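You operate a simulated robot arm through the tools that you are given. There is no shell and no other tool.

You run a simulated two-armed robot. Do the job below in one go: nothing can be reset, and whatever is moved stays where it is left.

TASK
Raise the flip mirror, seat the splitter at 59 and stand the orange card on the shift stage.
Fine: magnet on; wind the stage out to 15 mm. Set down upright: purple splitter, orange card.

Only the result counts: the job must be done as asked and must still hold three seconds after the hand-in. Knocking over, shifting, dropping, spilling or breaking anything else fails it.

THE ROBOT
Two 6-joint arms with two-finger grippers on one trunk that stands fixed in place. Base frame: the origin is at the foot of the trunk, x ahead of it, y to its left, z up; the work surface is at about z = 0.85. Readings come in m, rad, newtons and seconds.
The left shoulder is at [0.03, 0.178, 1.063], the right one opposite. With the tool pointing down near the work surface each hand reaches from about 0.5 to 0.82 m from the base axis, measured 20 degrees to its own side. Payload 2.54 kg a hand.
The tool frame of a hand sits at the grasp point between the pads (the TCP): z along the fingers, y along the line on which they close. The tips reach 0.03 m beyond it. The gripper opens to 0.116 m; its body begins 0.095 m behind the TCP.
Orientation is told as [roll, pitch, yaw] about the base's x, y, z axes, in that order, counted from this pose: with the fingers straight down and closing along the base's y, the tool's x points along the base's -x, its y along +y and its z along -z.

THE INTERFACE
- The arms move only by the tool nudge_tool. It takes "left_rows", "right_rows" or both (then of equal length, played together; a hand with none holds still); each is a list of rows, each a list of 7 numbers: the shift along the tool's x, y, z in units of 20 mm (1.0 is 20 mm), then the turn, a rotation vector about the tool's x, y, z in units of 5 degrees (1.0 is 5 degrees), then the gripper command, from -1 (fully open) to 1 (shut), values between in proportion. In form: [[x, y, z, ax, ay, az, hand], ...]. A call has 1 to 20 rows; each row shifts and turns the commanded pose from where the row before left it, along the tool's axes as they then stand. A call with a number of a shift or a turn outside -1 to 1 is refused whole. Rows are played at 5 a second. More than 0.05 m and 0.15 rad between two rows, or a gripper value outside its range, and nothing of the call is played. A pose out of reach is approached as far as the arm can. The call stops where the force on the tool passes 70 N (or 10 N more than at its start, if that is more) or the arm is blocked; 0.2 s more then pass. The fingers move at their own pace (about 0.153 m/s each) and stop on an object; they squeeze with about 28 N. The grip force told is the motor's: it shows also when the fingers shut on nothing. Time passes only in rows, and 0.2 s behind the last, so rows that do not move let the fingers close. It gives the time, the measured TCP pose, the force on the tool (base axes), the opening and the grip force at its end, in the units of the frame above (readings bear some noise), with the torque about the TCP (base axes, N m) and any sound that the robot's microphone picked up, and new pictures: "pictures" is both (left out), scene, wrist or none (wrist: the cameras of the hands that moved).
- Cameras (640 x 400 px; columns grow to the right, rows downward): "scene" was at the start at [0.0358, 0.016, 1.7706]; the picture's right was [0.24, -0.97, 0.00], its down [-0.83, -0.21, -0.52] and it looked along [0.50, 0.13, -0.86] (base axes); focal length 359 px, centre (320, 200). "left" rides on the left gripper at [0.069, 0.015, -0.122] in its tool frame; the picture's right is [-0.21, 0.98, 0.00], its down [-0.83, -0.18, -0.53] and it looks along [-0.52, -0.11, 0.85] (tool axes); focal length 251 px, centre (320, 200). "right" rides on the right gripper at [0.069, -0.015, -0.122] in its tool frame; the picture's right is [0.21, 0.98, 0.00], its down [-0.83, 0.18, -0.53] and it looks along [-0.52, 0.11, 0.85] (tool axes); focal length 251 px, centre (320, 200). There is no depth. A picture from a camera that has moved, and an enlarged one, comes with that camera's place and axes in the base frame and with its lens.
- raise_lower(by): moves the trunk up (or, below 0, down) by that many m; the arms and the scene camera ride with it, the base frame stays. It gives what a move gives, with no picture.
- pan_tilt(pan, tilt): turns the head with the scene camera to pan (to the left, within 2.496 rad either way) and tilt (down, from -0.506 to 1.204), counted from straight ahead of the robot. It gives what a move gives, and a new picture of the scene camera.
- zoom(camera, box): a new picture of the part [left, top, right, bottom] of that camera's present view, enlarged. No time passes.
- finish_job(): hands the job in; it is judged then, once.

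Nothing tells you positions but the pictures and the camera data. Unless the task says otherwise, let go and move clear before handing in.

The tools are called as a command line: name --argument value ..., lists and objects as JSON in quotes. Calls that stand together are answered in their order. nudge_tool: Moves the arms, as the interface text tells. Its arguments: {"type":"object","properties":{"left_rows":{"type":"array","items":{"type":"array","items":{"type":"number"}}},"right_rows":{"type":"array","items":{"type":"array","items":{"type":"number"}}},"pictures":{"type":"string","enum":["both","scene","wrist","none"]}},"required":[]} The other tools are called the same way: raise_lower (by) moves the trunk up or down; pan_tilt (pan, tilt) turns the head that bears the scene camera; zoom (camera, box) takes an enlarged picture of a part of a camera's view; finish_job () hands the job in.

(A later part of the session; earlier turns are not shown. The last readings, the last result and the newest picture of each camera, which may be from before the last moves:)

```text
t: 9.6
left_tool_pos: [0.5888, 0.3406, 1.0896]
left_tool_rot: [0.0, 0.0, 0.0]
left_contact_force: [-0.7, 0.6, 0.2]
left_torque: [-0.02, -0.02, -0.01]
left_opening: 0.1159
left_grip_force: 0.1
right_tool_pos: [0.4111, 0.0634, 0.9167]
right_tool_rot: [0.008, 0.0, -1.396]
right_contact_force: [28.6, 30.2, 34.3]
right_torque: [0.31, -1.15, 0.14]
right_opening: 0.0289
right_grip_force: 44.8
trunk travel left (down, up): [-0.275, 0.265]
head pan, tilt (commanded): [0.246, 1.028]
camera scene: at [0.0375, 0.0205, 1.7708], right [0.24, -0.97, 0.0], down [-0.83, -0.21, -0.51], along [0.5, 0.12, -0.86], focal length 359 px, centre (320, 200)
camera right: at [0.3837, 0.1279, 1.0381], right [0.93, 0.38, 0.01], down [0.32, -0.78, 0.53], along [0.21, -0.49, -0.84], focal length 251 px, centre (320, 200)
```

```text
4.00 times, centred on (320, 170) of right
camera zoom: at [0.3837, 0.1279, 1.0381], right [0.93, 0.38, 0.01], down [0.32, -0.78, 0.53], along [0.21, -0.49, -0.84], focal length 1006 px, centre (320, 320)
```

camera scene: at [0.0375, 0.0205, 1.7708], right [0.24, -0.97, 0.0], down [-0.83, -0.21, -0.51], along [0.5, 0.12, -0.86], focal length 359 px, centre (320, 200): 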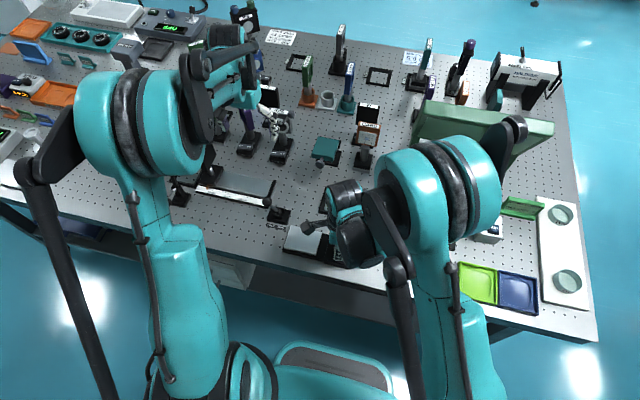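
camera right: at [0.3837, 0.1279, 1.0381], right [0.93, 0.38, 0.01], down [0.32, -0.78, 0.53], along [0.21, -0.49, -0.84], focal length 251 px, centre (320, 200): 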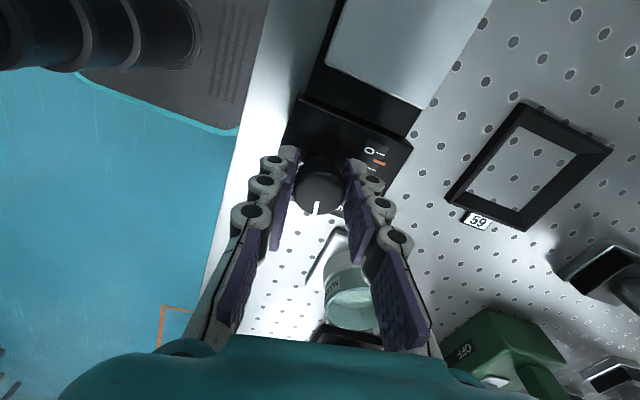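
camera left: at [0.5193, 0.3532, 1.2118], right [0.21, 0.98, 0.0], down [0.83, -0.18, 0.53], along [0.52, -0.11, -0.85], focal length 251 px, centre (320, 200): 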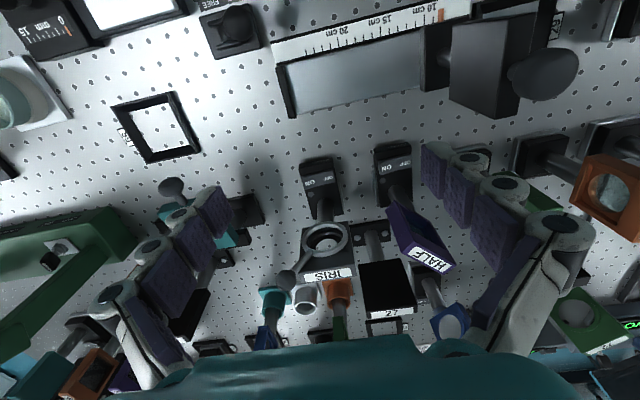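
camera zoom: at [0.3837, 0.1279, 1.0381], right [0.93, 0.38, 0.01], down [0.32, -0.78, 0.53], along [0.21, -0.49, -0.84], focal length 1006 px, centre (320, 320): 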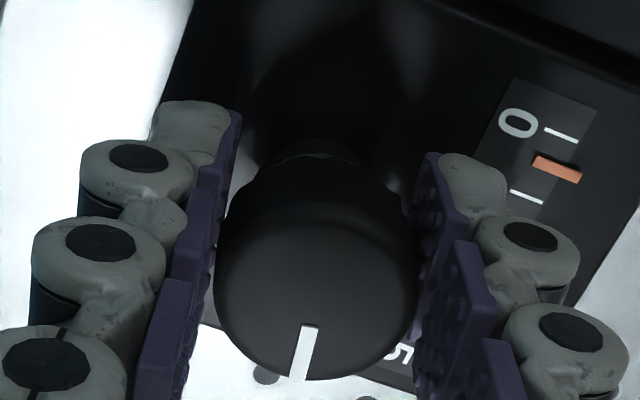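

The index is moving toward 15: about 80° of turning gave just over half a tick, so the full travel will take several turns. Side forces have built up, so I will release, recentre on the knob axis and re-grip before continuing.

nudge_tool --right_rows '[[0, 0, 0, 0, 0, 0, 0.2], [0, 0, 0, 0, 0, 0, 0.2], [0.1, 0.15, 0, 0, 0, 0, 0.2], [0, 0, 0, 0, 0, 0, 0.2]]' --pictures "wrist"

zoom --camera "right" --box '[240, 110, 432, 230]'

```text
t: 10.6
left_tool_pos: [0.5885, 0.3382, 1.09]
left_tool_rot: [0.0, -0.002, 0.001]
left_contact_force: [1.0, 0.2, 0.0]
left_torque: [-0.03, -0.01, 0.0]
left_opening: 0.1159
left_grip_force: 0.1
right_tool_pos: [0.4107, 0.0615, 0.9156]
right_tool_rot: [0.0, -0.001, -1.398]
right_contact_force: [-0.6, -0.3, -0.8]
right_torque: [0.01, 0.01, 0.02]
right_opening: 0.0464
right_grip_force: 0.0
trunk travel left (down, up): [-0.275, 0.265]
head pan, tilt (commanded): [0.246, 1.028]
camera right: at [0.3838, 0.1274, 1.0383], right [0.92, 0.38, 0.0], down [0.32, -0.78, 0.53], along [0.2, -0.49, -0.85], focal length 251 px, centre (320, 200)
```

right: 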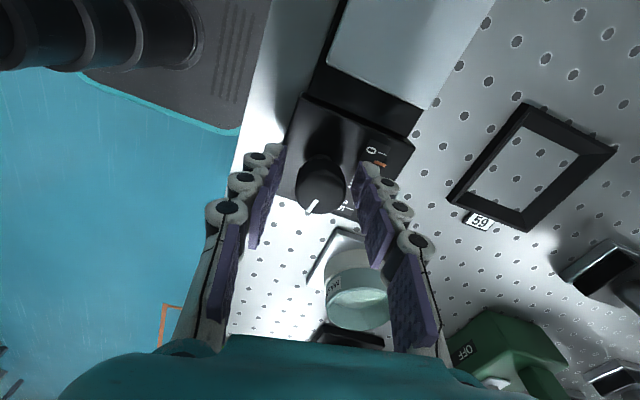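

```text
3.33 times, centred on (336, 170) of right
camera zoom: at [0.3838, 0.1274, 1.0383], right [0.92, 0.38, 0.0], down [0.32, -0.78, 0.53], along [0.2, -0.49, -0.85], focal length 838 px, centre (267, 300)
```

zoom: 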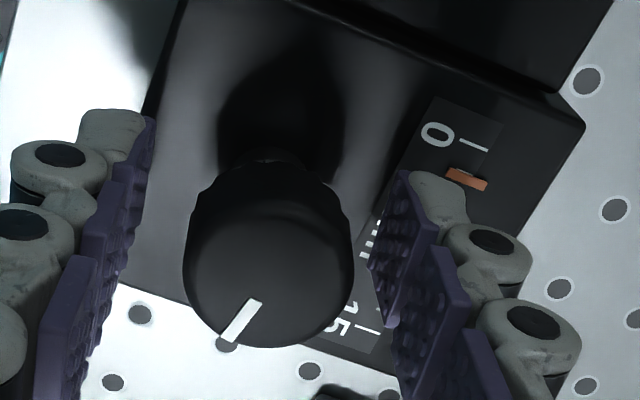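

The knob axis is at about (0.411, 0.062) and the hand is now centred on it. I will re-grip and continue clockwise.

nudge_tool --right_rows '[[0, 0, 0, 0, 0, 0, 1], [0, 0, 0, 0, 0, 0, 1], [0, 0, 0, 0, 0, 1, 1], [0, 0, 0, 0, 0, 1, 1], [0, 0, 0, 0, 0, 1, 1], [0, 0, 0, 0, 0, 1, 1], [0, 0, 0, 0, 0, 1, 1], [0, 0, 0, 0, 0, 1, 1], [0, 0, 0, 0, 0, 1, 1], [0, 0, 0, 0, 0, 1, 1], [0, 0, 0, 0, 0, 1, 1], [0, 0, 0, 0, 0, 1, 1], [0, 0, 0, 0, 0, 1, 1], [0, 0, 0, 0, 0, 1, 1], [0, 0, 0, 0, 0, 1, 1], [0, 0, 0, 0, 0, 1, 1], [0, 0, 0, 0, 0, 1, 1], [0, 0, 0, 0, 0, 1, 1]]' --pictures "both"

zoom --camera "right" --box '[240, 110, 432, 230]'

```text
t: 13.8
left_tool_pos: [0.5886, 0.3373, 1.0903]
left_tool_rot: [-0.001, 0.001, -0.001]
left_contact_force: [0.5, -0.9, 0.1]
left_torque: [0.16, 0.07, 0.0]
left_opening: 0.1159
left_grip_force: 0.0
right_tool_pos: [0.4131, 0.0576, 0.9161]
right_tool_rot: [-0.048, 0.004, -2.486]
right_contact_force: [-16.7, 45.9, -3.2]
right_torque: [-0.54, -0.13, -0.04]
right_opening: 0.0296
right_grip_force: 45.3
right hand out of reach, approached as far as the arm can: row 15, 16
trunk travel left (down, up): [-0.275, 0.265]
head pan, tilt (commanded): [0.246, 1.028]
stopped in row 16 (right hand): the force on the tool passed its limit at 93 N (the readings are from after the stop); the commanded pose is now the measured one
camera scene: at [0.0352, 0.018, 1.7702], right [0.24, -0.97, 0.0], down [-0.83, -0.21, -0.52], along [0.5, 0.13, -0.86], focal length 359 px, centre (320, 200)
camera right: at [0.4616, 0.1066, 1.0383], right [0.76, -0.64, -0.05], down [-0.53, -0.67, 0.52], along [-0.36, -0.37, -0.85], focal length 251 px, centre (320, 200)
```

scene: 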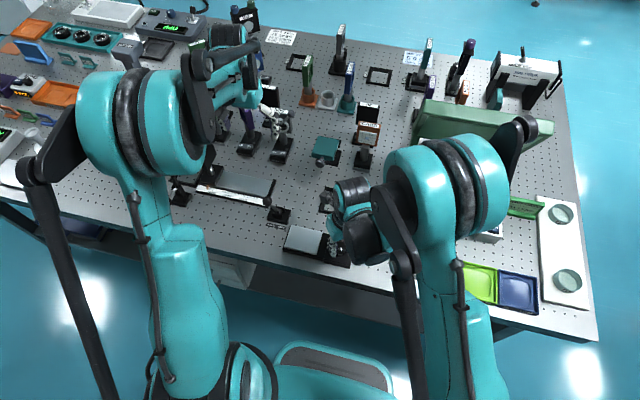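
right: 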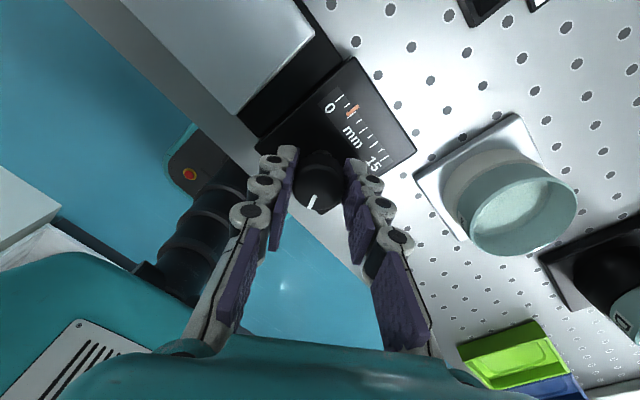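

```text
3.33 times, centred on (336, 170) of right
camera zoom: at [0.4616, 0.1066, 1.0383], right [0.76, -0.64, -0.05], down [-0.53, -0.67, 0.52], along [-0.36, -0.37, -0.85], focal length 838 px, centre (267, 300)
```

zoom: 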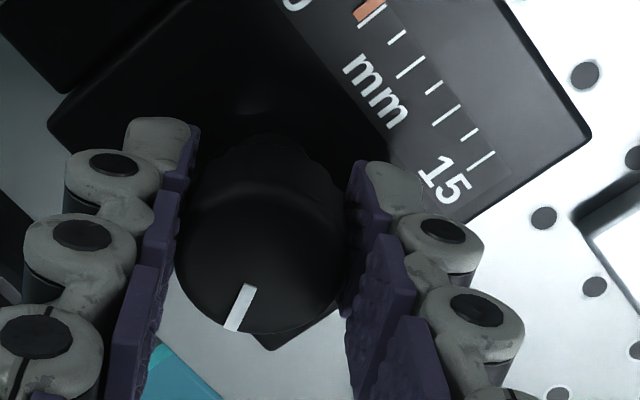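

zoom --camera "right" --box '[310, 80, 406, 180]'

```text
4.00 times, centred on (358, 130) of right
camera zoom: at [0.4616, 0.1066, 1.0383], right [0.76, -0.64, -0.05], down [-0.53, -0.67, 0.52], along [-0.36, -0.37, -0.85], focal length 1006 px, centre (168, 480)
```

zoom: 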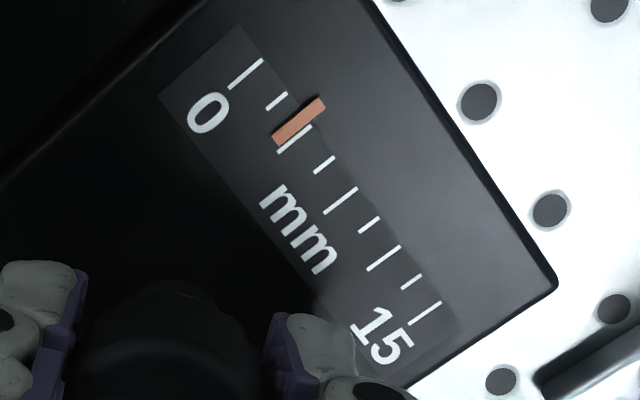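

The travel per turn looks to be about 8 mm, with the index near 3.4 mm, and the wrist reaches its limit at about −142°. I will open, lift clear, unwind the wrist counter-clockwise and take a new grip.

nudge_tool --right_rows '[[0, 0, 0, 0, 0, 0, 0], [0, 0, 0, 0, 0, 0, 0], [0.03, -0.22, 0, -0.55, 0, 0, 0], [0, 0, -1, 0, 0, 0, 0], [0, 0, -1, 0, 0, 0, 0], [0, 0, 0, 0, 0, -1, 0], [0, 0, 0, 0, 0, -1, 0], [0, 0, 0, 0, 0, -1, 0], [0, 0, 0, 0, 0, -1, 0], [0, 0, 0, 0, 0, -1, 0], [0, 0, 0, 0, 0, -1, 0], [0, 0, 0, 0, 0, -1, 0], [0, 0, 0, 0, 0, -1, 0], [0, 0, 0, 0, 0, -1, 0], [0, 0, 0, 0, 0, -1, 0], [0, 0, 0, 0, 0, -1, 0], [0, 0, 0, 0, 0, -1, 0], [0, 0, 0, 0, 0, -1, 0], [0, 0, 0, 0, 0, -1, 0], [0, 0, 0, 0, 0, -1, 0]]' --pictures "none"

nudge_tool --right_rows '[[0, 0, 0, 0, 0, -1, 0], [0, 0, 0, 0, 0, -1, 0], [0, 0, 0, 0, 0, -1, 0], [0, 0, 0, 0, 0, -1, 0], [0, 0, 0, 0, 0, -1, 0], [0, 0, 0, 0, 0, -1, 0], [0, 0, 0, 0, 0, -1, 0], [0, 0, 0, 0, 0, -1, 0], [0, 0, 0, 0, 0, -1, 0], [0, 0, 0, 0, 0, -1, 0], [0, 0, 0, 0, 0, -1, 0], [0, 0, 0, 0, 0, -1, 0], [0, 0, 0, 0, 0, -1, 0], [0, 0, 0, 0, 0, -1, 0], [0, 0, 0, 0, 0, -1, 0], [0, 0, 0, 0, 0, -1, 0], [0, 0, 0, 0, 0, -1, 0], [0, 0, 0, 0, 0, -1, 0], [0, 0, 0, 0, 0, -1, 0], [0, 0, 0, 0, 0, -1, 0]]' --pictures "both"

```text
t: 18.0
left_tool_pos: [0.5882, 0.3359, 1.0911]
left_tool_rot: [0.001, 0.0, -0.002]
left_contact_force: [1.2, -0.8, 0.2]
left_torque: [0.0, -0.01, -0.04]
left_opening: 0.1157
left_grip_force: 0.0
right_tool_pos: [0.4199, 0.0453, 0.9557]
right_tool_rot: [0.005, -0.012, -1.183]
right_contact_force: [0.7, 0.7, -0.1]
right_torque: [-0.02, 0.03, 0.0]
right_opening: 0.0581
right_grip_force: 0.1
right hand out of reach, approached as far as the arm can: row 3
trunk travel left (down, up): [-0.275, 0.265]
head pan, tilt (commanded): [0.246, 1.028]
```

```text
t: 22.2
left_tool_pos: [0.5882, 0.3388, 1.0906]
left_tool_rot: [0.0, 0.001, 0.0]
left_contact_force: [-0.3, -0.1, 0.0]
left_torque: [0.0, 0.0, -0.04]
left_opening: 0.1161
left_grip_force: 0.1
right_tool_pos: [0.4196, 0.0452, 0.9566]
right_tool_rot: [-0.011, -0.003, 0.564]
right_contact_force: [0.3, -0.2, -0.5]
right_torque: [-0.01, -0.03, -0.07]
right_opening: 0.0583
right_grip_force: 0.1
trunk travel left (down, up): [-0.275, 0.265]
head pan, tilt (commanded): [0.246, 1.028]
camera scene: at [0.0358, 0.0161, 1.7706], right [0.24, -0.97, 0.0], down [-0.83, -0.21, -0.52], along [0.5, 0.13, -0.86], focal length 359 px, centre (320, 200)
camera right: at [0.3677, -0.0041, 1.0777], right [-0.7, 0.71, -0.01], down [0.6, 0.6, 0.53], along [0.39, 0.37, -0.84], focal length 251 px, centre (320, 200)
```

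scene: 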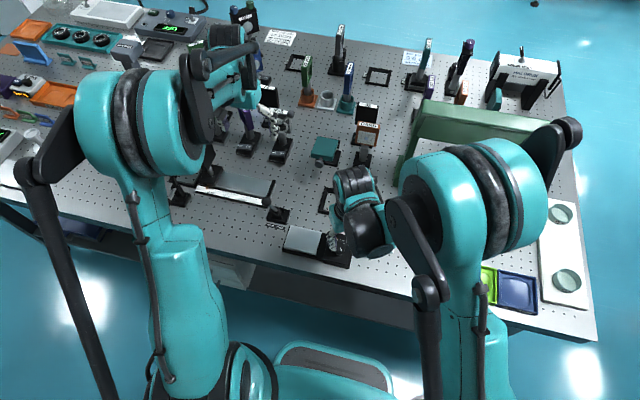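
right: 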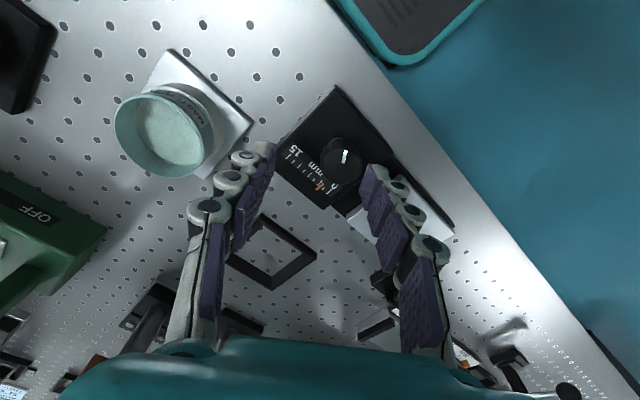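

zoom --camera "right" --box '[260, 95, 420, 195]'

nudge_tool --right_rows '[[0, 0, 0, 0, 0, -1, 0], [0, 0, 0, 0, 0, -1, 0], [0, 0, 0, 0, 0, -1, 0], [0, 0, 0, 0, 0, -1, 0], [0, 0, 0, 0, 0, -1, 0], [0, 0, 0, 0, 0, -1, 0], [0, 0, 0, 0, 0, -1, 0], [0, 0, 0, 0, 0, -1, 0], [0, 0, 0, 0, 0, -1, 0], [0, 0, 0, 0, 0, -1, 0], [0, 0, 0, 0, 0, -1, 0], [0, 0, 0, 0, 0, -1, 0], [0, 0, 0, 0, 0, -1, 0], [0, 0, 0, 0, 0, -1, 0], [0, 0, 0, 0, 0, -1, 0], [0, 0, 0, 0, 0, -1, 0], [0, 0, 0, 0, 0, -1, 0], [0, 0, 0, 0, 0, -1, 0]]' --pictures "wrist"

```text
4.00 times, centred on (340, 145) of right
camera zoom: at [0.3677, -0.0041, 1.0777], right [-0.7, 0.71, -0.01], down [0.6, 0.6, 0.53], along [0.39, 0.37, -0.84], focal length 1006 px, centre (240, 420)
```

zoom: 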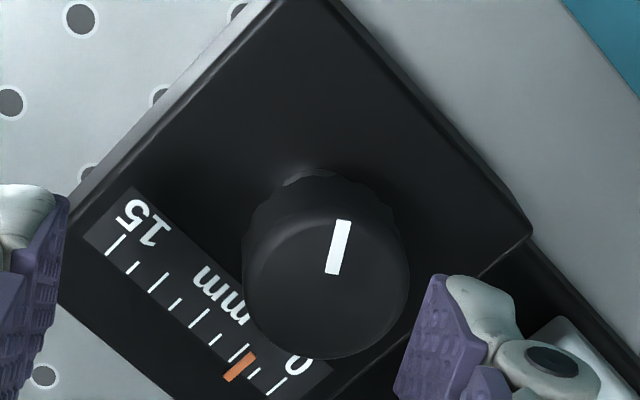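

```text
t: 26.0
left_tool_pos: [0.5889, 0.3381, 1.0896]
left_tool_rot: [0.001, -0.001, 0.002]
left_contact_force: [0.8, -0.6, 0.4]
left_torque: [-0.05, 0.01, 0.0]
left_opening: 0.1162
left_grip_force: 0.1
right_tool_pos: [0.4201, 0.0445, 0.957]
right_tool_rot: [-0.002, 0.013, 2.134]
right_contact_force: [-0.7, -0.1, -0.1]
right_torque: [0.01, -0.01, 0.01]
right_opening: 0.0581
right_grip_force: 0.1
trunk travel left (down, up): [-0.275, 0.265]
head pan, tilt (commanded): [0.246, 1.028]
camera right: at [0.4678, -0.0045, 1.0785], right [-0.71, -0.7, 0.0], down [-0.6, 0.61, 0.52], along [-0.37, 0.37, -0.85], focal length 251 px, centre (320, 200)
```

right: 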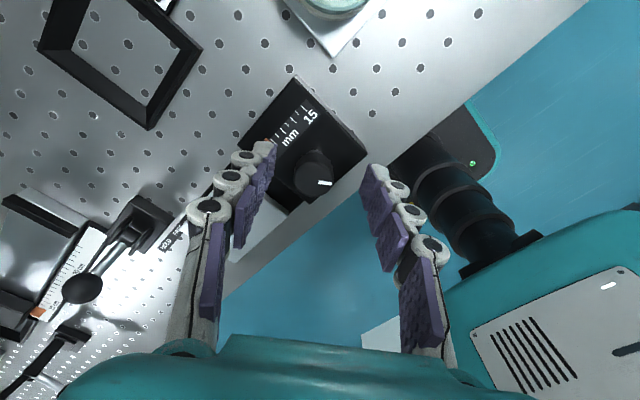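

zoom --camera "right" --box '[240, 95, 400, 195]'

```text
4.00 times, centred on (320, 145) of right
camera zoom: at [0.4678, -0.0045, 1.0785], right [-0.71, -0.7, 0.0], down [-0.6, 0.61, 0.52], along [-0.37, 0.37, -0.85], focal length 1006 px, centre (320, 420)
```

zoom: 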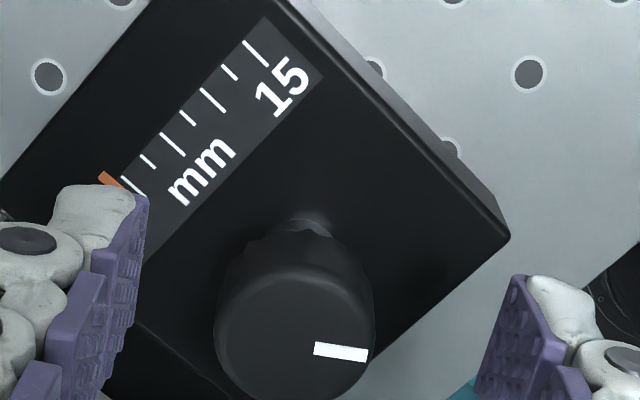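

The knob reads about 152° and 3.1 mm, so it is roughly 7.5 mm per turn and needs two full turns in total. I will recentre, lower, grip and continue clockwise with a long stroke.

nudge_tool --right_rows '[[-0.96, -0.07, 0, 0, -0.15, 0, 0], [0, 0, 0, 0, 0, -1, 0], [0, 0, 0, 0, 0, -1, 0], [0, 0, 0, 0, 0, -1, 0], [0, 0, 0, 0, 0, 0, 0]]' --pictures "wrist"

```text
t: 27.2
left_tool_pos: [0.5884, 0.3389, 1.0903]
left_tool_rot: [0.0, 0.001, 0.0]
left_contact_force: [0.3, -0.3, 0.6]
left_torque: [-0.02, -0.03, 0.0]
left_opening: 0.1161
left_grip_force: 0.1
right_tool_pos: [0.4098, 0.063, 0.9561]
right_tool_rot: [-0.005, 0.001, 2.396]
right_contact_force: [0.4, 0.5, 0.9]
right_torque: [0.02, 0.0, 0.01]
right_opening: 0.0583
right_grip_force: 0.1
trunk travel left (down, up): [-0.275, 0.265]
head pan, tilt (commanded): [0.246, 1.028]
camera right: at [0.4705, 0.0255, 1.0774], right [-0.51, -0.86, 0.0], down [-0.73, 0.43, 0.53], along [-0.46, 0.27, -0.85], focal length 251 px, centre (320, 200)
```

right: 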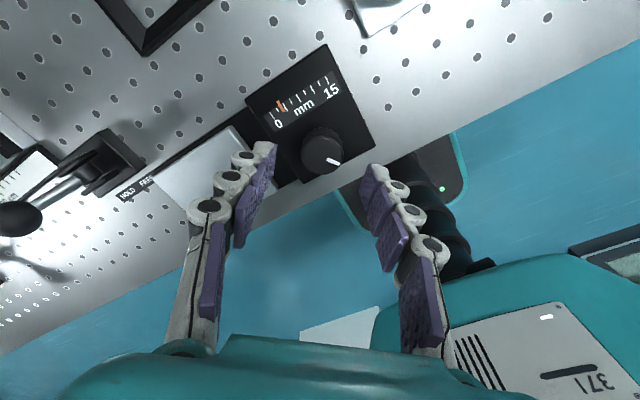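

nudge_tool --right_rows '[[0.1, 0.02, 0, 0, 0, 0, 0], [0, 0, 1, 0, 0, 0, 0], [0, 0, 1, 0, 0, 0, 0], [0, 0, 0, 0, 0, 0, 1], [0, 0, 0, 0, 0, 0, 1], [0, 0, 0, 0, 0, 0, 1], [0, 0, 0, 0, 0, 1, 1], [0, 0, 0, 0, 0, 1, 1], [0, 0, 0, 0, 0, 1, 1], [0, 0, 0, 0, 0, 1, 1], [0, 0, 0, 0, 0, 1, 1], [0, 0, 0, 0, 0, 1, 1], [0, 0, 0, 0, 0, 1, 1], [0, 0, 0, 0, 0, 1, 1], [0, 0, 0, 0, 0, 1, 1], [0, 0, 0, 0, 0, 1, 1]]' --pictures "wrist"

```text
t: 30.6
left_tool_pos: [0.5894, 0.3386, 1.0899]
left_tool_rot: [0.001, 0.0, 0.0]
left_contact_force: [0.9, 0.1, -0.5]
left_torque: [-0.05, 0.01, -0.01]
left_opening: 0.1159
left_grip_force: 0.0
right_tool_pos: [0.4117, 0.0598, 0.9171]
right_tool_rot: [-0.005, -0.004, 1.52]
right_contact_force: [12.0, 1.8, 21.9]
right_torque: [-0.67, -0.33, 0.04]
right_opening: 0.0288
right_grip_force: 45.6
trunk travel left (down, up): [-0.275, 0.265]
head pan, tilt (commanded): [0.246, 1.028]
camera right: at [0.4233, -0.01, 1.0376], right [-0.99, -0.16, -0.01], down [-0.14, 0.83, 0.54], along [-0.08, 0.53, -0.84], focal length 251 px, centre (320, 200)
```

right: 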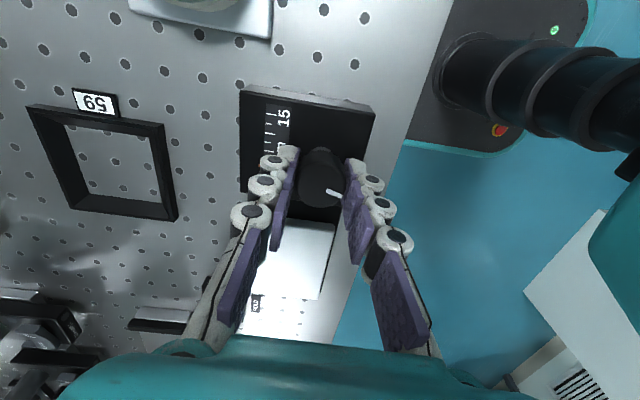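

The knob is turning along with the hand and the forces are moderate, so I will continue clockwise.

nudge_tool --right_rows '[[0, 0, 0, 0, 0, 1, 1], [0, 0, 0, 0, 0, 1, 1], [0, 0, 0, 0, 0, 1, 1], [0, 0, 0, 0, 0, 1, 1], [0, 0, 0, 0, 0, 1, 1], [0, 0, 0, 0, 0, 1, 1], [0, 0, 0, 0, 0, 1, 1], [0, 0, 0, 0, 0, 1, 1], [0, 0, 0, 0, 0, 1, 1], [0, 0, 0, 0, 0, 1, 1], [0, 0, 0, 0, 0, 1, 1], [0, 0, 0, 0, 0, 1, 1], [0, 0, 0, 0, 0, 1, 1], [0, 0, 0, 0, 0, 1, 1], [0, 0, 0, 0, 0, 1, 1], [0, 0, 0, 0, 0, 1, 1], [0, 0, 0, 0, 0, 1, 1], [0, 0, 0, 0, 0, 1, 1]]' --pictures "wrist"

```text
t: 34.4
left_tool_pos: [0.5897, 0.3372, 1.0897]
left_tool_rot: [0.001, 0.002, -0.002]
left_contact_force: [0.4, 0.1, 0.5]
left_torque: [-0.03, 0.0, -0.02]
left_opening: 0.1162
left_grip_force: 0.1
right_tool_pos: [0.4147, 0.0581, 0.9166]
right_tool_rot: [0.002, -0.006, -0.052]
right_contact_force: [28.6, -10.9, 28.8]
right_torque: [-0.35, -1.29, 0.0]
right_opening: 0.0289
right_grip_force: 44.5
trunk travel left (down, up): [-0.275, 0.265]
head pan, tilt (commanded): [0.246, 1.028]
camera right: at [0.3431, 0.0467, 1.0368], right [-0.16, 0.99, 0.0], down [0.83, 0.14, 0.54], along [0.53, 0.09, -0.84], focal length 251 px, centre (320, 200)
```

right: 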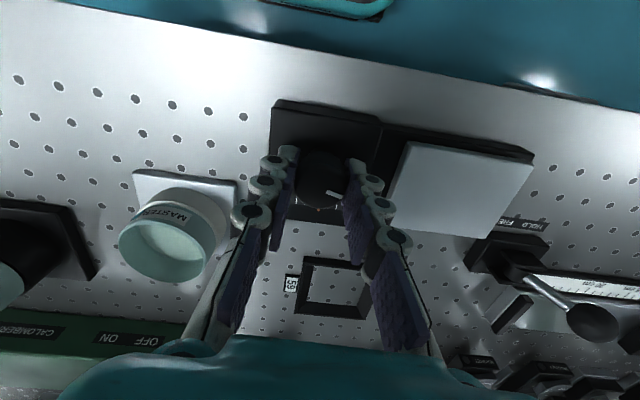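

nudge_tool --right_rows '[[0, 0, 0, 0, 0, 0, 0.2], [0, 0, 0, 0, 0, 0, 0.2], [0, 0, 0, 0, 0, 0, 0.2]]' --pictures "wrist"

zoom --camera "right" --box '[240, 120, 400, 220]'

```text
t: 35.2
left_tool_pos: [0.5868, 0.338, 1.0903]
left_tool_rot: [-0.001, 0.0, -0.001]
left_contact_force: [0.5, 0.1, 0.5]
left_torque: [0.0, 0.0, 0.0]
left_opening: 0.1161
left_grip_force: 0.1
right_tool_pos: [0.4121, 0.0599, 0.9155]
right_tool_rot: [0.003, -0.002, -0.048]
right_contact_force: [0.1, -0.3, -0.4]
right_torque: [-0.03, -0.01, -0.03]
right_opening: 0.0466
right_grip_force: 0.1
trunk travel left (down, up): [-0.275, 0.265]
head pan, tilt (commanded): [0.246, 1.028]
camera right: at [0.341, 0.0482, 1.0374], right [-0.17, 0.99, 0.0], down [0.83, 0.14, 0.54], along [0.53, 0.09, -0.84], focal length 251 px, centre (320, 200)
```

right: 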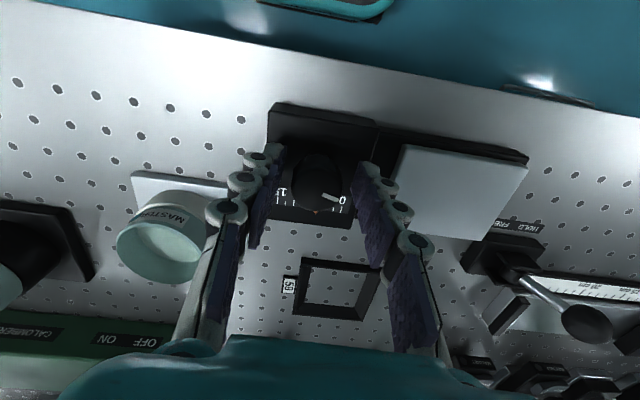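

```text
4.00 times, centred on (320, 170) of right
camera zoom: at [0.341, 0.0482, 1.0374], right [-0.17, 0.99, 0.0], down [0.83, 0.14, 0.54], along [0.53, 0.09, -0.84], focal length 1006 px, centre (320, 320)
```

zoom: 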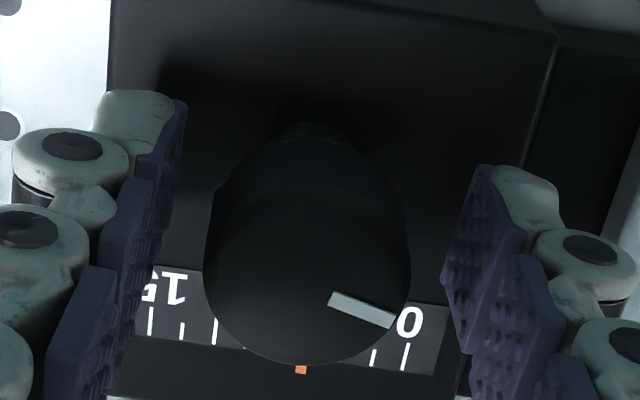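

The index is now near 6 mm and the pointer is at about 282°. I will re-grip and turn clockwise toward the wrist limit.

nudge_tool --right_rows '[[0, 0.03, 0, 0, 0, 0, 1], [0, 0, 0, 0, 0, 0, 1], [0, 0, 0, 0, 0, 1, 1], [0, 0, 0, 0, 0, 1, 1], [0, 0, 0, 0, 0, 1, 1], [0, 0, 0, 0, 0, 1, 1], [0, 0, 0, 0, 0, 1, 1], [0, 0, 0, 0, 0, 1, 1], [0, 0, 0, 0, 0, 1, 1], [0, 0, 0, 0, 0, 1, 1], [0, 0, 0, 0, 0, 1, 1], [0, 0, 0, 0, 0, 1, 1], [0, 0, 0, 0, 0, 1, 1], [0, 0, 0, 0, 0, 1, 1], [0, 0, 0, 0, 0, 1, 1], [0, 0, 0, 0, 0, 1, 1], [0, 0, 0, 0, 0, 1, 1], [0, 0, 0, 0, 0, 1, 1], [0, 0, 0, 0, 0, 1, 1]]' --pictures "none"

nudge_tool --right_rows '[[0, 0, 0, 0, 0, 1, 1], [0, 0, 0, 0, 0, 1, 1], [0, 0, 0, 0, 0, 1, 1], [0, 0, 0, 0, 0, 1, 1], [0, 0, 0, 0, 0, 1, 1], [0, 0, 0, 0, 0, 1, 1], [0, 0, 0, 0, 0, 1, 1], [0, 0, 0, 0, 0, 1, 1]]' --pictures "wrist"

```text
t: 39.2
left_tool_pos: [0.5894, 0.3373, 1.0908]
left_tool_rot: [0.002, 0.0, -0.001]
left_contact_force: [-0.6, 0.3, -0.2]
left_torque: [0.02, 0.01, -0.03]
left_opening: 0.1159
left_grip_force: 0.1
right_tool_pos: [0.414, 0.0591, 0.9162]
right_tool_rot: [0.003, 0.004, -1.533]
right_contact_force: [4.9, -16.1, -3.0]
right_torque: [-0.92, -0.28, 0.01]
right_opening: 0.029
right_grip_force: 44.8
trunk travel left (down, up): [-0.275, 0.265]
head pan, tilt (commanded): [0.246, 1.028]
```

```text
t: 41.0
left_tool_pos: [0.588, 0.3372, 1.0896]
left_tool_rot: [0.002, 0.0, 0.0]
left_contact_force: [-0.6, 0.8, -0.5]
left_torque: [-0.01, 0.0, 0.0]
left_opening: 0.1162
left_grip_force: 0.2
right_tool_pos: [0.4142, 0.0597, 0.9152]
right_tool_rot: [0.004, 0.005, -2.233]
right_contact_force: [14.5, -13.8, 13.5]
right_torque: [-0.48, -0.49, 0.02]
right_opening: 0.0289
right_grip_force: 44.7
trunk travel left (down, up): [-0.275, 0.265]
head pan, tilt (commanded): [0.246, 1.028]
camera right: at [0.4428, 0.1228, 1.0379], right [0.9, -0.43, 0.0], down [-0.37, -0.76, 0.53], along [-0.23, -0.48, -0.85], focal length 251 px, centre (320, 200)
```

right: 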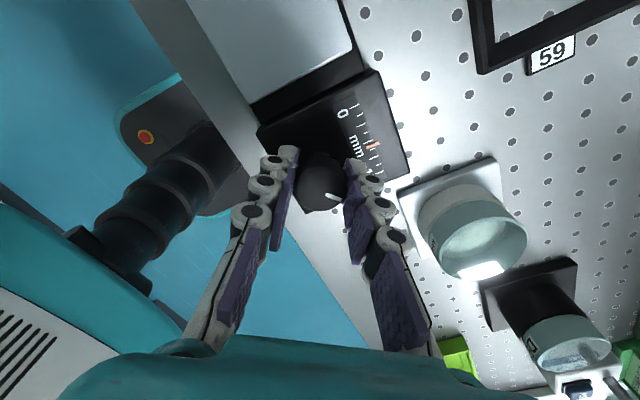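

zoom --camera "right" --box '[300, 80, 420, 200]'

nudge_tool --right_rows '[[0, 0, 0, 0, 0, 0, 0], [0, 0, 0, 0, 0, 0, 0], [0, 0, -1, 0, 0, 0, 0], [0, 0, -1, 0, 0, 0, 0], [0, 0, 0, 0, 0, -1, 0], [0, 0, 0, 0, 0, -1, 0], [0, 0, 0, 0, 0, -1, 0], [0, 0, 0, 0, 0, -1, 0], [0, 0, 0, 0, 0, -1, 0], [0, 0, 0, 0, 0, -1, 0], [0, 0, 0, 0, 0, -1, 0], [0, 0, 0, 0, 0, -1, 0], [0, 0, 0, 0, 0, -1, 0], [0, 0, 0, 0, 0, -1, 0], [0, 0, 0, 0, 0, -1, 0], [0, 0, 0, 0, 0, -1, 0], [0, 0, 0, 0, 0, -1, 0]]' --pictures "none"

nudge_tool --right_rows '[[0, 0, 0, 0, 0, -1, 0], [0, 0, 0, 0, 0, -1, 0], [0, 0, 0, 0, 0, -1, 0], [0, 0, 0, 0, 0, -1, 0], [0, 0, 0, 0, 0, -1, 0], [0, 0, 0, 0, 0, -1, 0], [0, 0, 0, 0, 0, -1, 0], [0, 0, 0, 0, 0, -1, 0], [0, 0, 0, 0, 0, -1, 0], [0, 0, 0, 0, 0, -1, 0], [0, 0, 0, 0, 0, -1, 0], [0, 0, 0, 0, 0, -1, 0], [0, 0, 0, 0, 0, -1, 0], [0, 0, 0, 0, 0, -1, 0], [0, 0, 0, 0, 0, -1, 0], [0, 0, 0, 0, 0, -1, 0], [0, 0, 0, 0, 0, -1, 0], [0, 0, 0, 0, 0, -1, 0], [0, 0, 0, 0, 0, -1, 0], [0, 0, 0, 0, 0, -1, 0]]' --pictures "none"

nudge_tool --right_rows '[[0, 0, 0, 0, 0, -1, 0], [0, 0, 0, 0, 0, -1, 0], [0, 0, 0, 0, 0, -1, 0], [0, 0, 0, 0, 0, -1, 0], [0, 0, 0, 0, 0, -1, 0], [0, 0, 0, 0, 0, -1, 0], [0, 0, 0, 0, 0, -1, 0], [0, 0, 0, 0, 0, -1, 0], [0, 0, 0, 0, 0, -1, 0], [0, 0, 0, 0, 0, -1, 0], [0, 0, 0, 0, 0, -1, 0], [0, 0, 0, 0, 0, -1, 0], [0, 0, 0, 0, 0, -1, 0], [0, 0, 0, 0, 0, -1, 0], [0, 0, 0, 0, 0, -1, 0], [0, 0, 0, 0, 0, -1, 0], [0, 0, 0, 0, 0, -1, 0], [0, 0, 0, 0, 0, -1, 0], [0, 0, 0, 0, 0, -1, 0], [0, 0, 0, 0, 0, -1, 0]]' --pictures "wrist"

```text
3.33 times, centred on (360, 140) of right
camera zoom: at [0.4428, 0.1228, 1.0379], right [0.9, -0.43, 0.0], down [-0.37, -0.76, 0.53], along [-0.23, -0.48, -0.85], focal length 838 px, centre (187, 400)
```

zoom: 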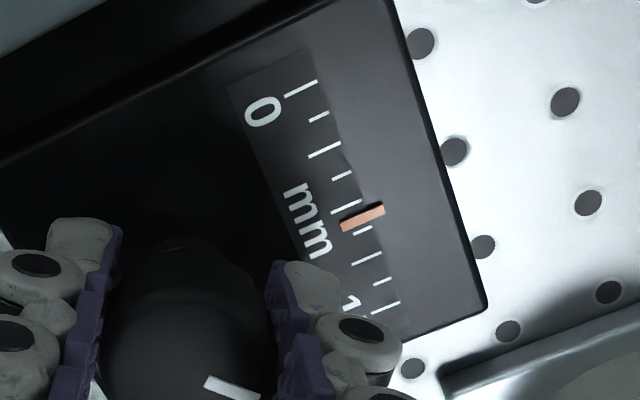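

```text
t: 44.6
left_tool_pos: [0.5886, 0.3378, 1.0902]
left_tool_rot: [0.0, 0.0, 0.0]
left_contact_force: [0.0, -0.3, -0.1]
left_torque: [0.01, 0.05, 0.01]
left_opening: 0.1161
left_grip_force: 0.0
right_tool_pos: [0.4122, 0.062, 0.9572]
right_tool_rot: [0.004, 0.002, -1.095]
right_contact_force: [-0.1, -1.0, -0.5]
right_torque: [0.01, -0.01, 0.0]
right_opening: 0.0579
right_grip_force: 0.0
trunk travel left (down, up): [-0.275, 0.265]
head pan, tilt (commanded): [0.246, 1.028]
```

```text
t: 48.8
left_tool_pos: [0.5891, 0.3369, 1.0903]
left_tool_rot: [0.002, 0.0, 0.001]
left_contact_force: [0.5, -0.5, -0.7]
left_torque: [-0.02, -0.01, -0.02]
left_opening: 0.116
left_grip_force: 0.1
right_tool_pos: [0.4124, 0.0615, 0.9565]
right_tool_rot: [0.0, -0.003, 0.649]
right_contact_force: [-1.2, 0.1, 0.3]
right_torque: [-0.01, 0.03, -0.01]
right_opening: 0.058
right_grip_force: 0.0
trunk travel left (down, up): [-0.275, 0.265]
head pan, tilt (commanded): [0.246, 1.028]
```

```text
t: 53.0
left_tool_pos: [0.5892, 0.3374, 1.0907]
left_tool_rot: [0.0, 0.0, 0.0]
left_contact_force: [-0.8, 1.0, 0.2]
left_torque: [-0.01, -0.02, 0.0]
left_opening: 0.1159
left_grip_force: 0.0
right_tool_pos: [0.4126, 0.0606, 0.9563]
right_tool_rot: [-0.003, -0.001, 2.396]
right_contact_force: [-0.5, 0.2, 0.4]
right_torque: [-0.03, 0.02, 0.0]
right_opening: 0.0581
right_grip_force: 0.0
trunk travel left (down, up): [-0.275, 0.265]
head pan, tilt (commanded): [0.246, 1.028]
camera right: at [0.472, 0.0244, 1.0777], right [-0.51, -0.86, 0.0], down [-0.73, 0.43, 0.53], along [-0.46, 0.27, -0.85], focal length 251 px, centre (320, 200)
```

right: 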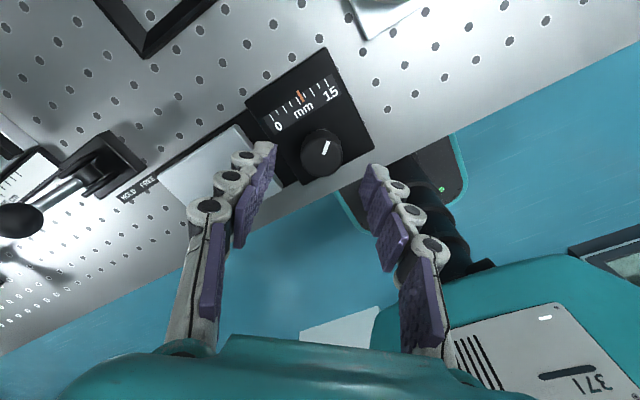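

The index is at about 8.5 mm after about 407°, so roughly 313° remain. I will lower, grip and turn clockwise again.

nudge_tool --right_rows '[[0, 0, 1, 0, 0, 0, 0], [0, 0, 1, 0, 0, 0, 0], [0, 0, 0, 0, 0, 0, 1], [0, 0, 0, 0, 0, 0, 1], [0, 0, 0, 0, 0, 0, 1], [0, 0, 0, 0, 0, 1, 1], [0, 0, 0, 0, 0, 1, 1], [0, 0, 0, 0, 0, 1, 1], [0, 0, 0, 0, 0, 1, 1], [0, 0, 0, 0, 0, 1, 1], [0, 0, 0, 0, 0, 1, 1], [0, 0, 0, 0, 0, 1, 1], [0, 0, 0, 0, 0, 1, 1], [0, 0, 0, 0, 0, 1, 1], [0, 0, 0, 0, 0, 1, 1], [0, 0, 0, 0, 0, 1, 1], [0, 0, 0, 0, 0, 1, 1], [0, 0, 0, 0, 0, 1, 1], [0, 0, 0, 0, 0, 1, 1], [0, 0, 0, 0, 0, 1, 1]]' --pictures "none"

nudge_tool --right_rows '[[0, 0, 0, 0, 0, 1, 1], [0, 0, 0, 0, 0, 1, 1], [0, 0, 0, 0, 0, 1, 1], [0, 0, 0, 0, 0, 1, 1], [0, 0, 0, 0, 0, 1, 1], [0, 0, 0, 0, 0, 1, 1], [0, 0, 0, 0, 0, 1, 1], [0, 0, 0, 0, 0, 1, 1], [0, 0, 0, 0, 0, 1, 1], [0, 0, 0, 0, 0, 1, 1], [0, 0, 0, 0, 0, 1, 1], [0, 0, 0, 0, 0, 1, 1]]' --pictures "wrist"

```text
t: 57.2
left_tool_pos: [0.5889, 0.3356, 1.0904]
left_tool_rot: [0.003, 0.001, 0.001]
left_contact_force: [-0.2, 0.0, -1.0]
left_torque: [-0.04, 0.0, 0.03]
left_opening: 0.1158
left_grip_force: 0.1
right_tool_pos: [0.4146, 0.0606, 0.9163]
right_tool_rot: [-0.003, -0.005, 1.083]
right_contact_force: [16.5, -4.5, 19.0]
right_torque: [-0.59, -0.38, 0.04]
right_opening: 0.0292
right_grip_force: 45.2
trunk travel left (down, up): [-0.275, 0.265]
head pan, tilt (commanded): [0.246, 1.028]
```

```text
t: 59.8
left_tool_pos: [0.5895, 0.3356, 1.0891]
left_tool_rot: [0.003, 0.005, 0.0]
left_contact_force: [-0.3, -0.6, -0.7]
left_torque: [-0.04, 0.02, 0.01]
left_opening: 0.1159
left_grip_force: 0.0
right_tool_pos: [0.4142, 0.0581, 0.9165]
right_tool_rot: [0.002, -0.006, 0.036]
right_contact_force: [31.5, -12.0, 31.6]
right_torque: [-0.5, -0.94, 0.01]
right_opening: 0.0291
right_grip_force: 45.1
trunk travel left (down, up): [-0.275, 0.265]
head pan, tilt (commanded): [0.246, 1.028]
camera right: at [0.3444, 0.0409, 1.0368], right [-0.25, 0.97, 0.0], down [0.82, 0.21, 0.54], along [0.52, 0.13, -0.84], focal length 251 px, centre (320, 200)
```

right: 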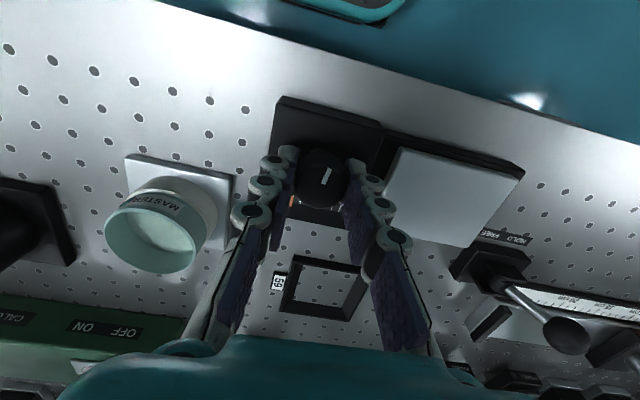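

nudge_tool --right_rows '[[0, 0, 0, 0, 0, 0, 0.2], [0, 0, 0, 0, 0, 0, 0.2], [0, 0, 0, 0, 0, 0, 1], [0, 0, 0, 0, 0, 0, 1], [0, 0, 0, 0, 0, 1, 1], [0, 0, 0, 0, 0, 1, 1], [0, 0, 0, 0, 0, 1, 1], [0, 0, 0, 0, 0, 1, 1], [0, 0, 0, 0, 0, 1, 1], [0, 0, 0, 0, 0, 1, 1], [0, 0, 0, 0, 0, 1, 1], [0, 0, 0, 0, 0, 1, 1], [0, 0, 0, 0, 0, 1, 1], [0, 0, 0, 0, 0, 1, 1], [0, 0, 0, 0, 0, 1, 1], [0, 0, 0, 0, 0, 1, 1], [0, 0, 0, 0, 0, 1, 1], [0, 0, 0, 0, 0, 1, 1], [0, 0, 0, 0, 0, 1, 1], [0, 0, 0, 0, 0, 1, 1]]' --pictures "none"

nudge_tool --right_rows '[[0, 0, 0, 0, 0, 1, 1], [0, 0, 0, 0, 0, 1, 1], [0, 0, 0, 0, 0, 1, 1], [0, 0, 0, 0, 0, 1, 1], [0, 0, 0, 0, 0, 1, 1], [0, 0, 0, 0, 0, 1, 1], [0, 0, 0, 0, 0, 1, 1], [0, 0, 0, 0, 0, 1, 1], [0, 0, 0, 0, 0, 1, 1], [0, 0, 0, 0, 0, 1, 1]]' --pictures "wrist"

zoom --camera "right" --box '[280, 80, 400, 220]'

```text
t: 64.0
left_tool_pos: [0.59, 0.3361, 1.0906]
left_tool_rot: [0.003, 0.002, -0.001]
left_contact_force: [-0.5, -0.1, 0.7]
left_torque: [0.0, 0.03, 0.04]
left_opening: 0.1161
left_grip_force: 0.1
right_tool_pos: [0.4135, 0.0587, 0.9156]
right_tool_rot: [0.002, 0.006, -1.36]
right_contact_force: [-8.9, -21.9, -33.8]
right_torque: [-0.73, 0.14, 0.03]
right_opening: 0.0286
right_grip_force: 44.9
trunk travel left (down, up): [-0.275, 0.265]
head pan, tilt (commanded): [0.246, 1.028]
```

```text
t: 66.2
left_tool_pos: [0.5897, 0.3356, 1.0911]
left_tool_rot: [0.003, -0.001, 0.001]
left_contact_force: [-1.1, 0.5, -0.3]
left_torque: [0.02, 0.01, 0.0]
left_opening: 0.1159
left_grip_force: 0.0
right_tool_pos: [0.4129, 0.059, 0.9162]
right_tool_rot: [0.0, 0.005, -2.232]
right_contact_force: [1.4, -19.6, -20.7]
right_torque: [-0.41, -0.22, -0.04]
right_opening: 0.0288
right_grip_force: 45.3
trunk travel left (down, up): [-0.275, 0.265]
head pan, tilt (commanded): [0.246, 1.028]
camera right: at [0.4429, 0.1224, 1.0377], right [0.9, -0.43, 0.0], down [-0.37, -0.77, 0.53], along [-0.23, -0.48, -0.85], focal length 251 px, centre (320, 200)
```

right: 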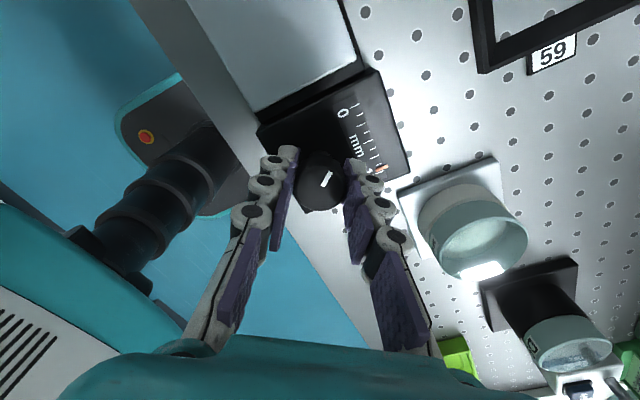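

```text
2.86 times, centred on (340, 150) of right
camera zoom: at [0.4429, 0.1224, 1.0377], right [0.9, -0.43, 0.0], down [-0.37, -0.77, 0.53], along [-0.23, -0.48, -0.85], focal length 718 px, centre (263, 343)
```

zoom: 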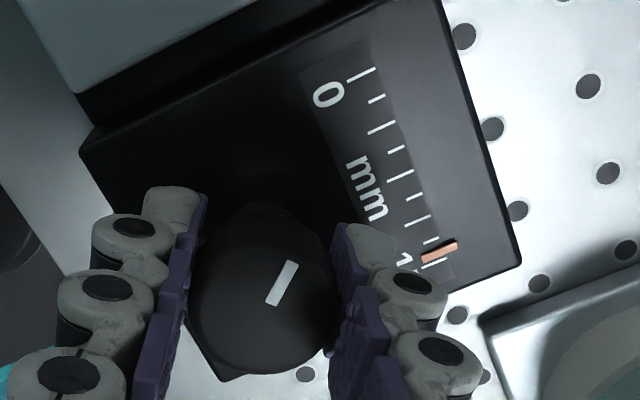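

The pointer is at about 681° and the index is just short of 15, so roughly 39° remain. I will unwind the wrist by 80° and take a fresh grip for the final part.

nudge_tool --right_rows '[[0, 0, 0, 0, 0, 0, 0], [0, 0, 0, 0, 0, 0, 0], [0, 0, -1, 0, 0, 0, 0], [0, 0, -1, 0, 0, 0, 0], [0, 0, 0, 0, 0, -1, 0], [0, 0, 0, 0, 0, -1, 0], [0, 0, 0, 0, 0, -1, 0], [0, 0, 0, 0, 0, -1, 0], [0, 0, 0, 0, 0, -1, 0], [0, 0, 0, 0, 0, -1, 0], [0, 0, 0, 0, 0, -1, 0], [0, 0, 0, 0, 0, -1, 0], [0, 0, 0, 0, 0, -1, 0], [0, 0, 0, 0, 0, -1, 0], [0, 0, 0, 0, 0, -1, 0], [0, 0, 0, 0, 0, -1, 0], [0, 0, 0, 0, 0, -1, 0], [0, 0, 0, 0, 0, -1, 0]]' --pictures "wrist"

zoom --camera "right" --box '[260, 90, 420, 190]'

```text
t: 70.0
left_tool_pos: [0.5873, 0.3379, 1.0911]
left_tool_rot: [0.0, 0.0, 0.001]
left_contact_force: [-0.3, -0.3, -0.3]
left_torque: [0.0, 0.0, 0.0]
left_opening: 0.1156
left_grip_force: 0.2
right_tool_pos: [0.4113, 0.0606, 0.9556]
right_tool_rot: [0.002, 0.0, -1.006]
right_contact_force: [0.0, 0.1, -0.9]
right_torque: [-0.03, 0.0, 0.01]
right_opening: 0.0581
right_grip_force: 0.0
trunk travel left (down, up): [-0.275, 0.265]
head pan, tilt (commanded): [0.246, 1.028]
camera right: at [0.3614, 0.1106, 1.0776], right [0.71, 0.7, 0.0], down [0.59, -0.6, 0.53], along [0.38, -0.38, -0.85], focal length 251 px, centre (320, 200)
```

right: 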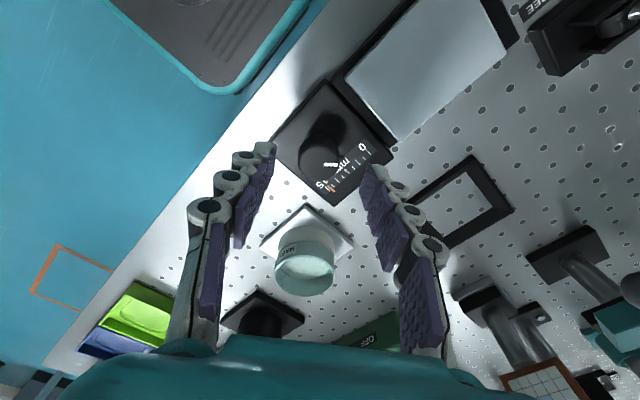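

```text
4.00 times, centred on (340, 140) of right
camera zoom: at [0.3614, 0.1106, 1.0776], right [0.71, 0.7, 0.0], down [0.59, -0.6, 0.53], along [0.38, -0.38, -0.85], focal length 1006 px, centre (240, 440)
```

zoom: 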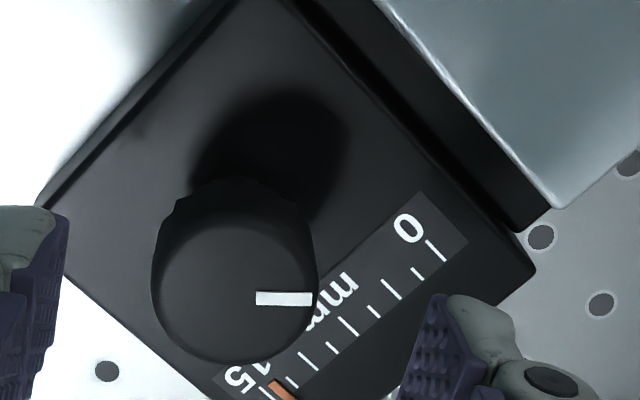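

The pointer is about 43° short of two full turns. I will lower, grip, and turn 40° first.

nudge_tool --right_rows '[[0, 0, 1, 0, 0, 0, 0], [0, 0, 1, 0, 0, 0, 0], [0, 0, 0, 0, 0, 0, 1], [0, 0, 0, 0, 0, 0, 1], [0, 0, 0, 0, 0, 0, 1], [0, 0, 0, 0, 0, 1, 1], [0, 0, 0, 0, 0, 1, 1], [0, 0, 0, 0, 0, 1, 1], [0, 0, 0, 0, 0, 1, 1], [0, 0, 0, 0, 0, 1, 1], [0, 0, 0, 0, 0, 1, 1], [0, 0, 0, 0, 0, 1, 1], [0, 0, 0, 0, 0, 1, 1], [0, 0, 0, 0, 0, 0, 1]]' --pictures "wrist"

zoom --camera "right" --box '[280, 120, 440, 220]'

```text
t: 73.0
left_tool_pos: [0.5898, 0.3379, 1.0902]
left_tool_rot: [0.0, 0.0, 0.0]
left_contact_force: [0.6, 0.0, 0.4]
left_torque: [0.05, 0.0, 0.03]
left_opening: 0.1159
left_grip_force: 0.0
right_tool_pos: [0.4126, 0.0614, 0.9165]
right_tool_rot: [0.002, 0.002, -1.71]
right_contact_force: [3.1, -5.9, -14.2]
right_torque: [-0.57, -0.18, 0.0]
right_opening: 0.0288
right_grip_force: 45.0
trunk travel left (down, up): [-0.275, 0.265]
head pan, tilt (commanded): [0.246, 1.028]
camera right: at [0.4067, 0.1303, 1.0375], right [1.0, 0.08, 0.0], down [0.06, -0.84, 0.53], along [0.04, -0.53, -0.85], focal length 251 px, centre (320, 200)
```

right: 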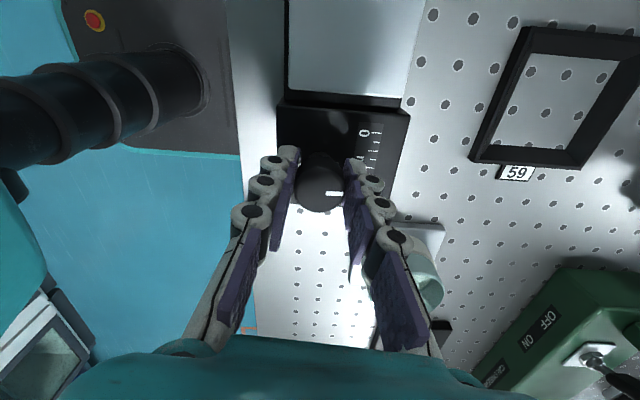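

```text
4.00 times, centred on (360, 170) of right
camera zoom: at [0.4067, 0.1303, 1.0375], right [1.0, 0.08, 0.0], down [0.06, -0.84, 0.53], along [0.04, -0.53, -0.85], focal length 1006 px, centre (160, 320)
```

zoom: 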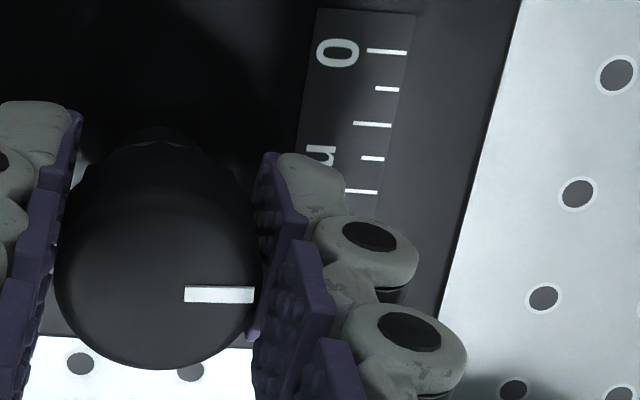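

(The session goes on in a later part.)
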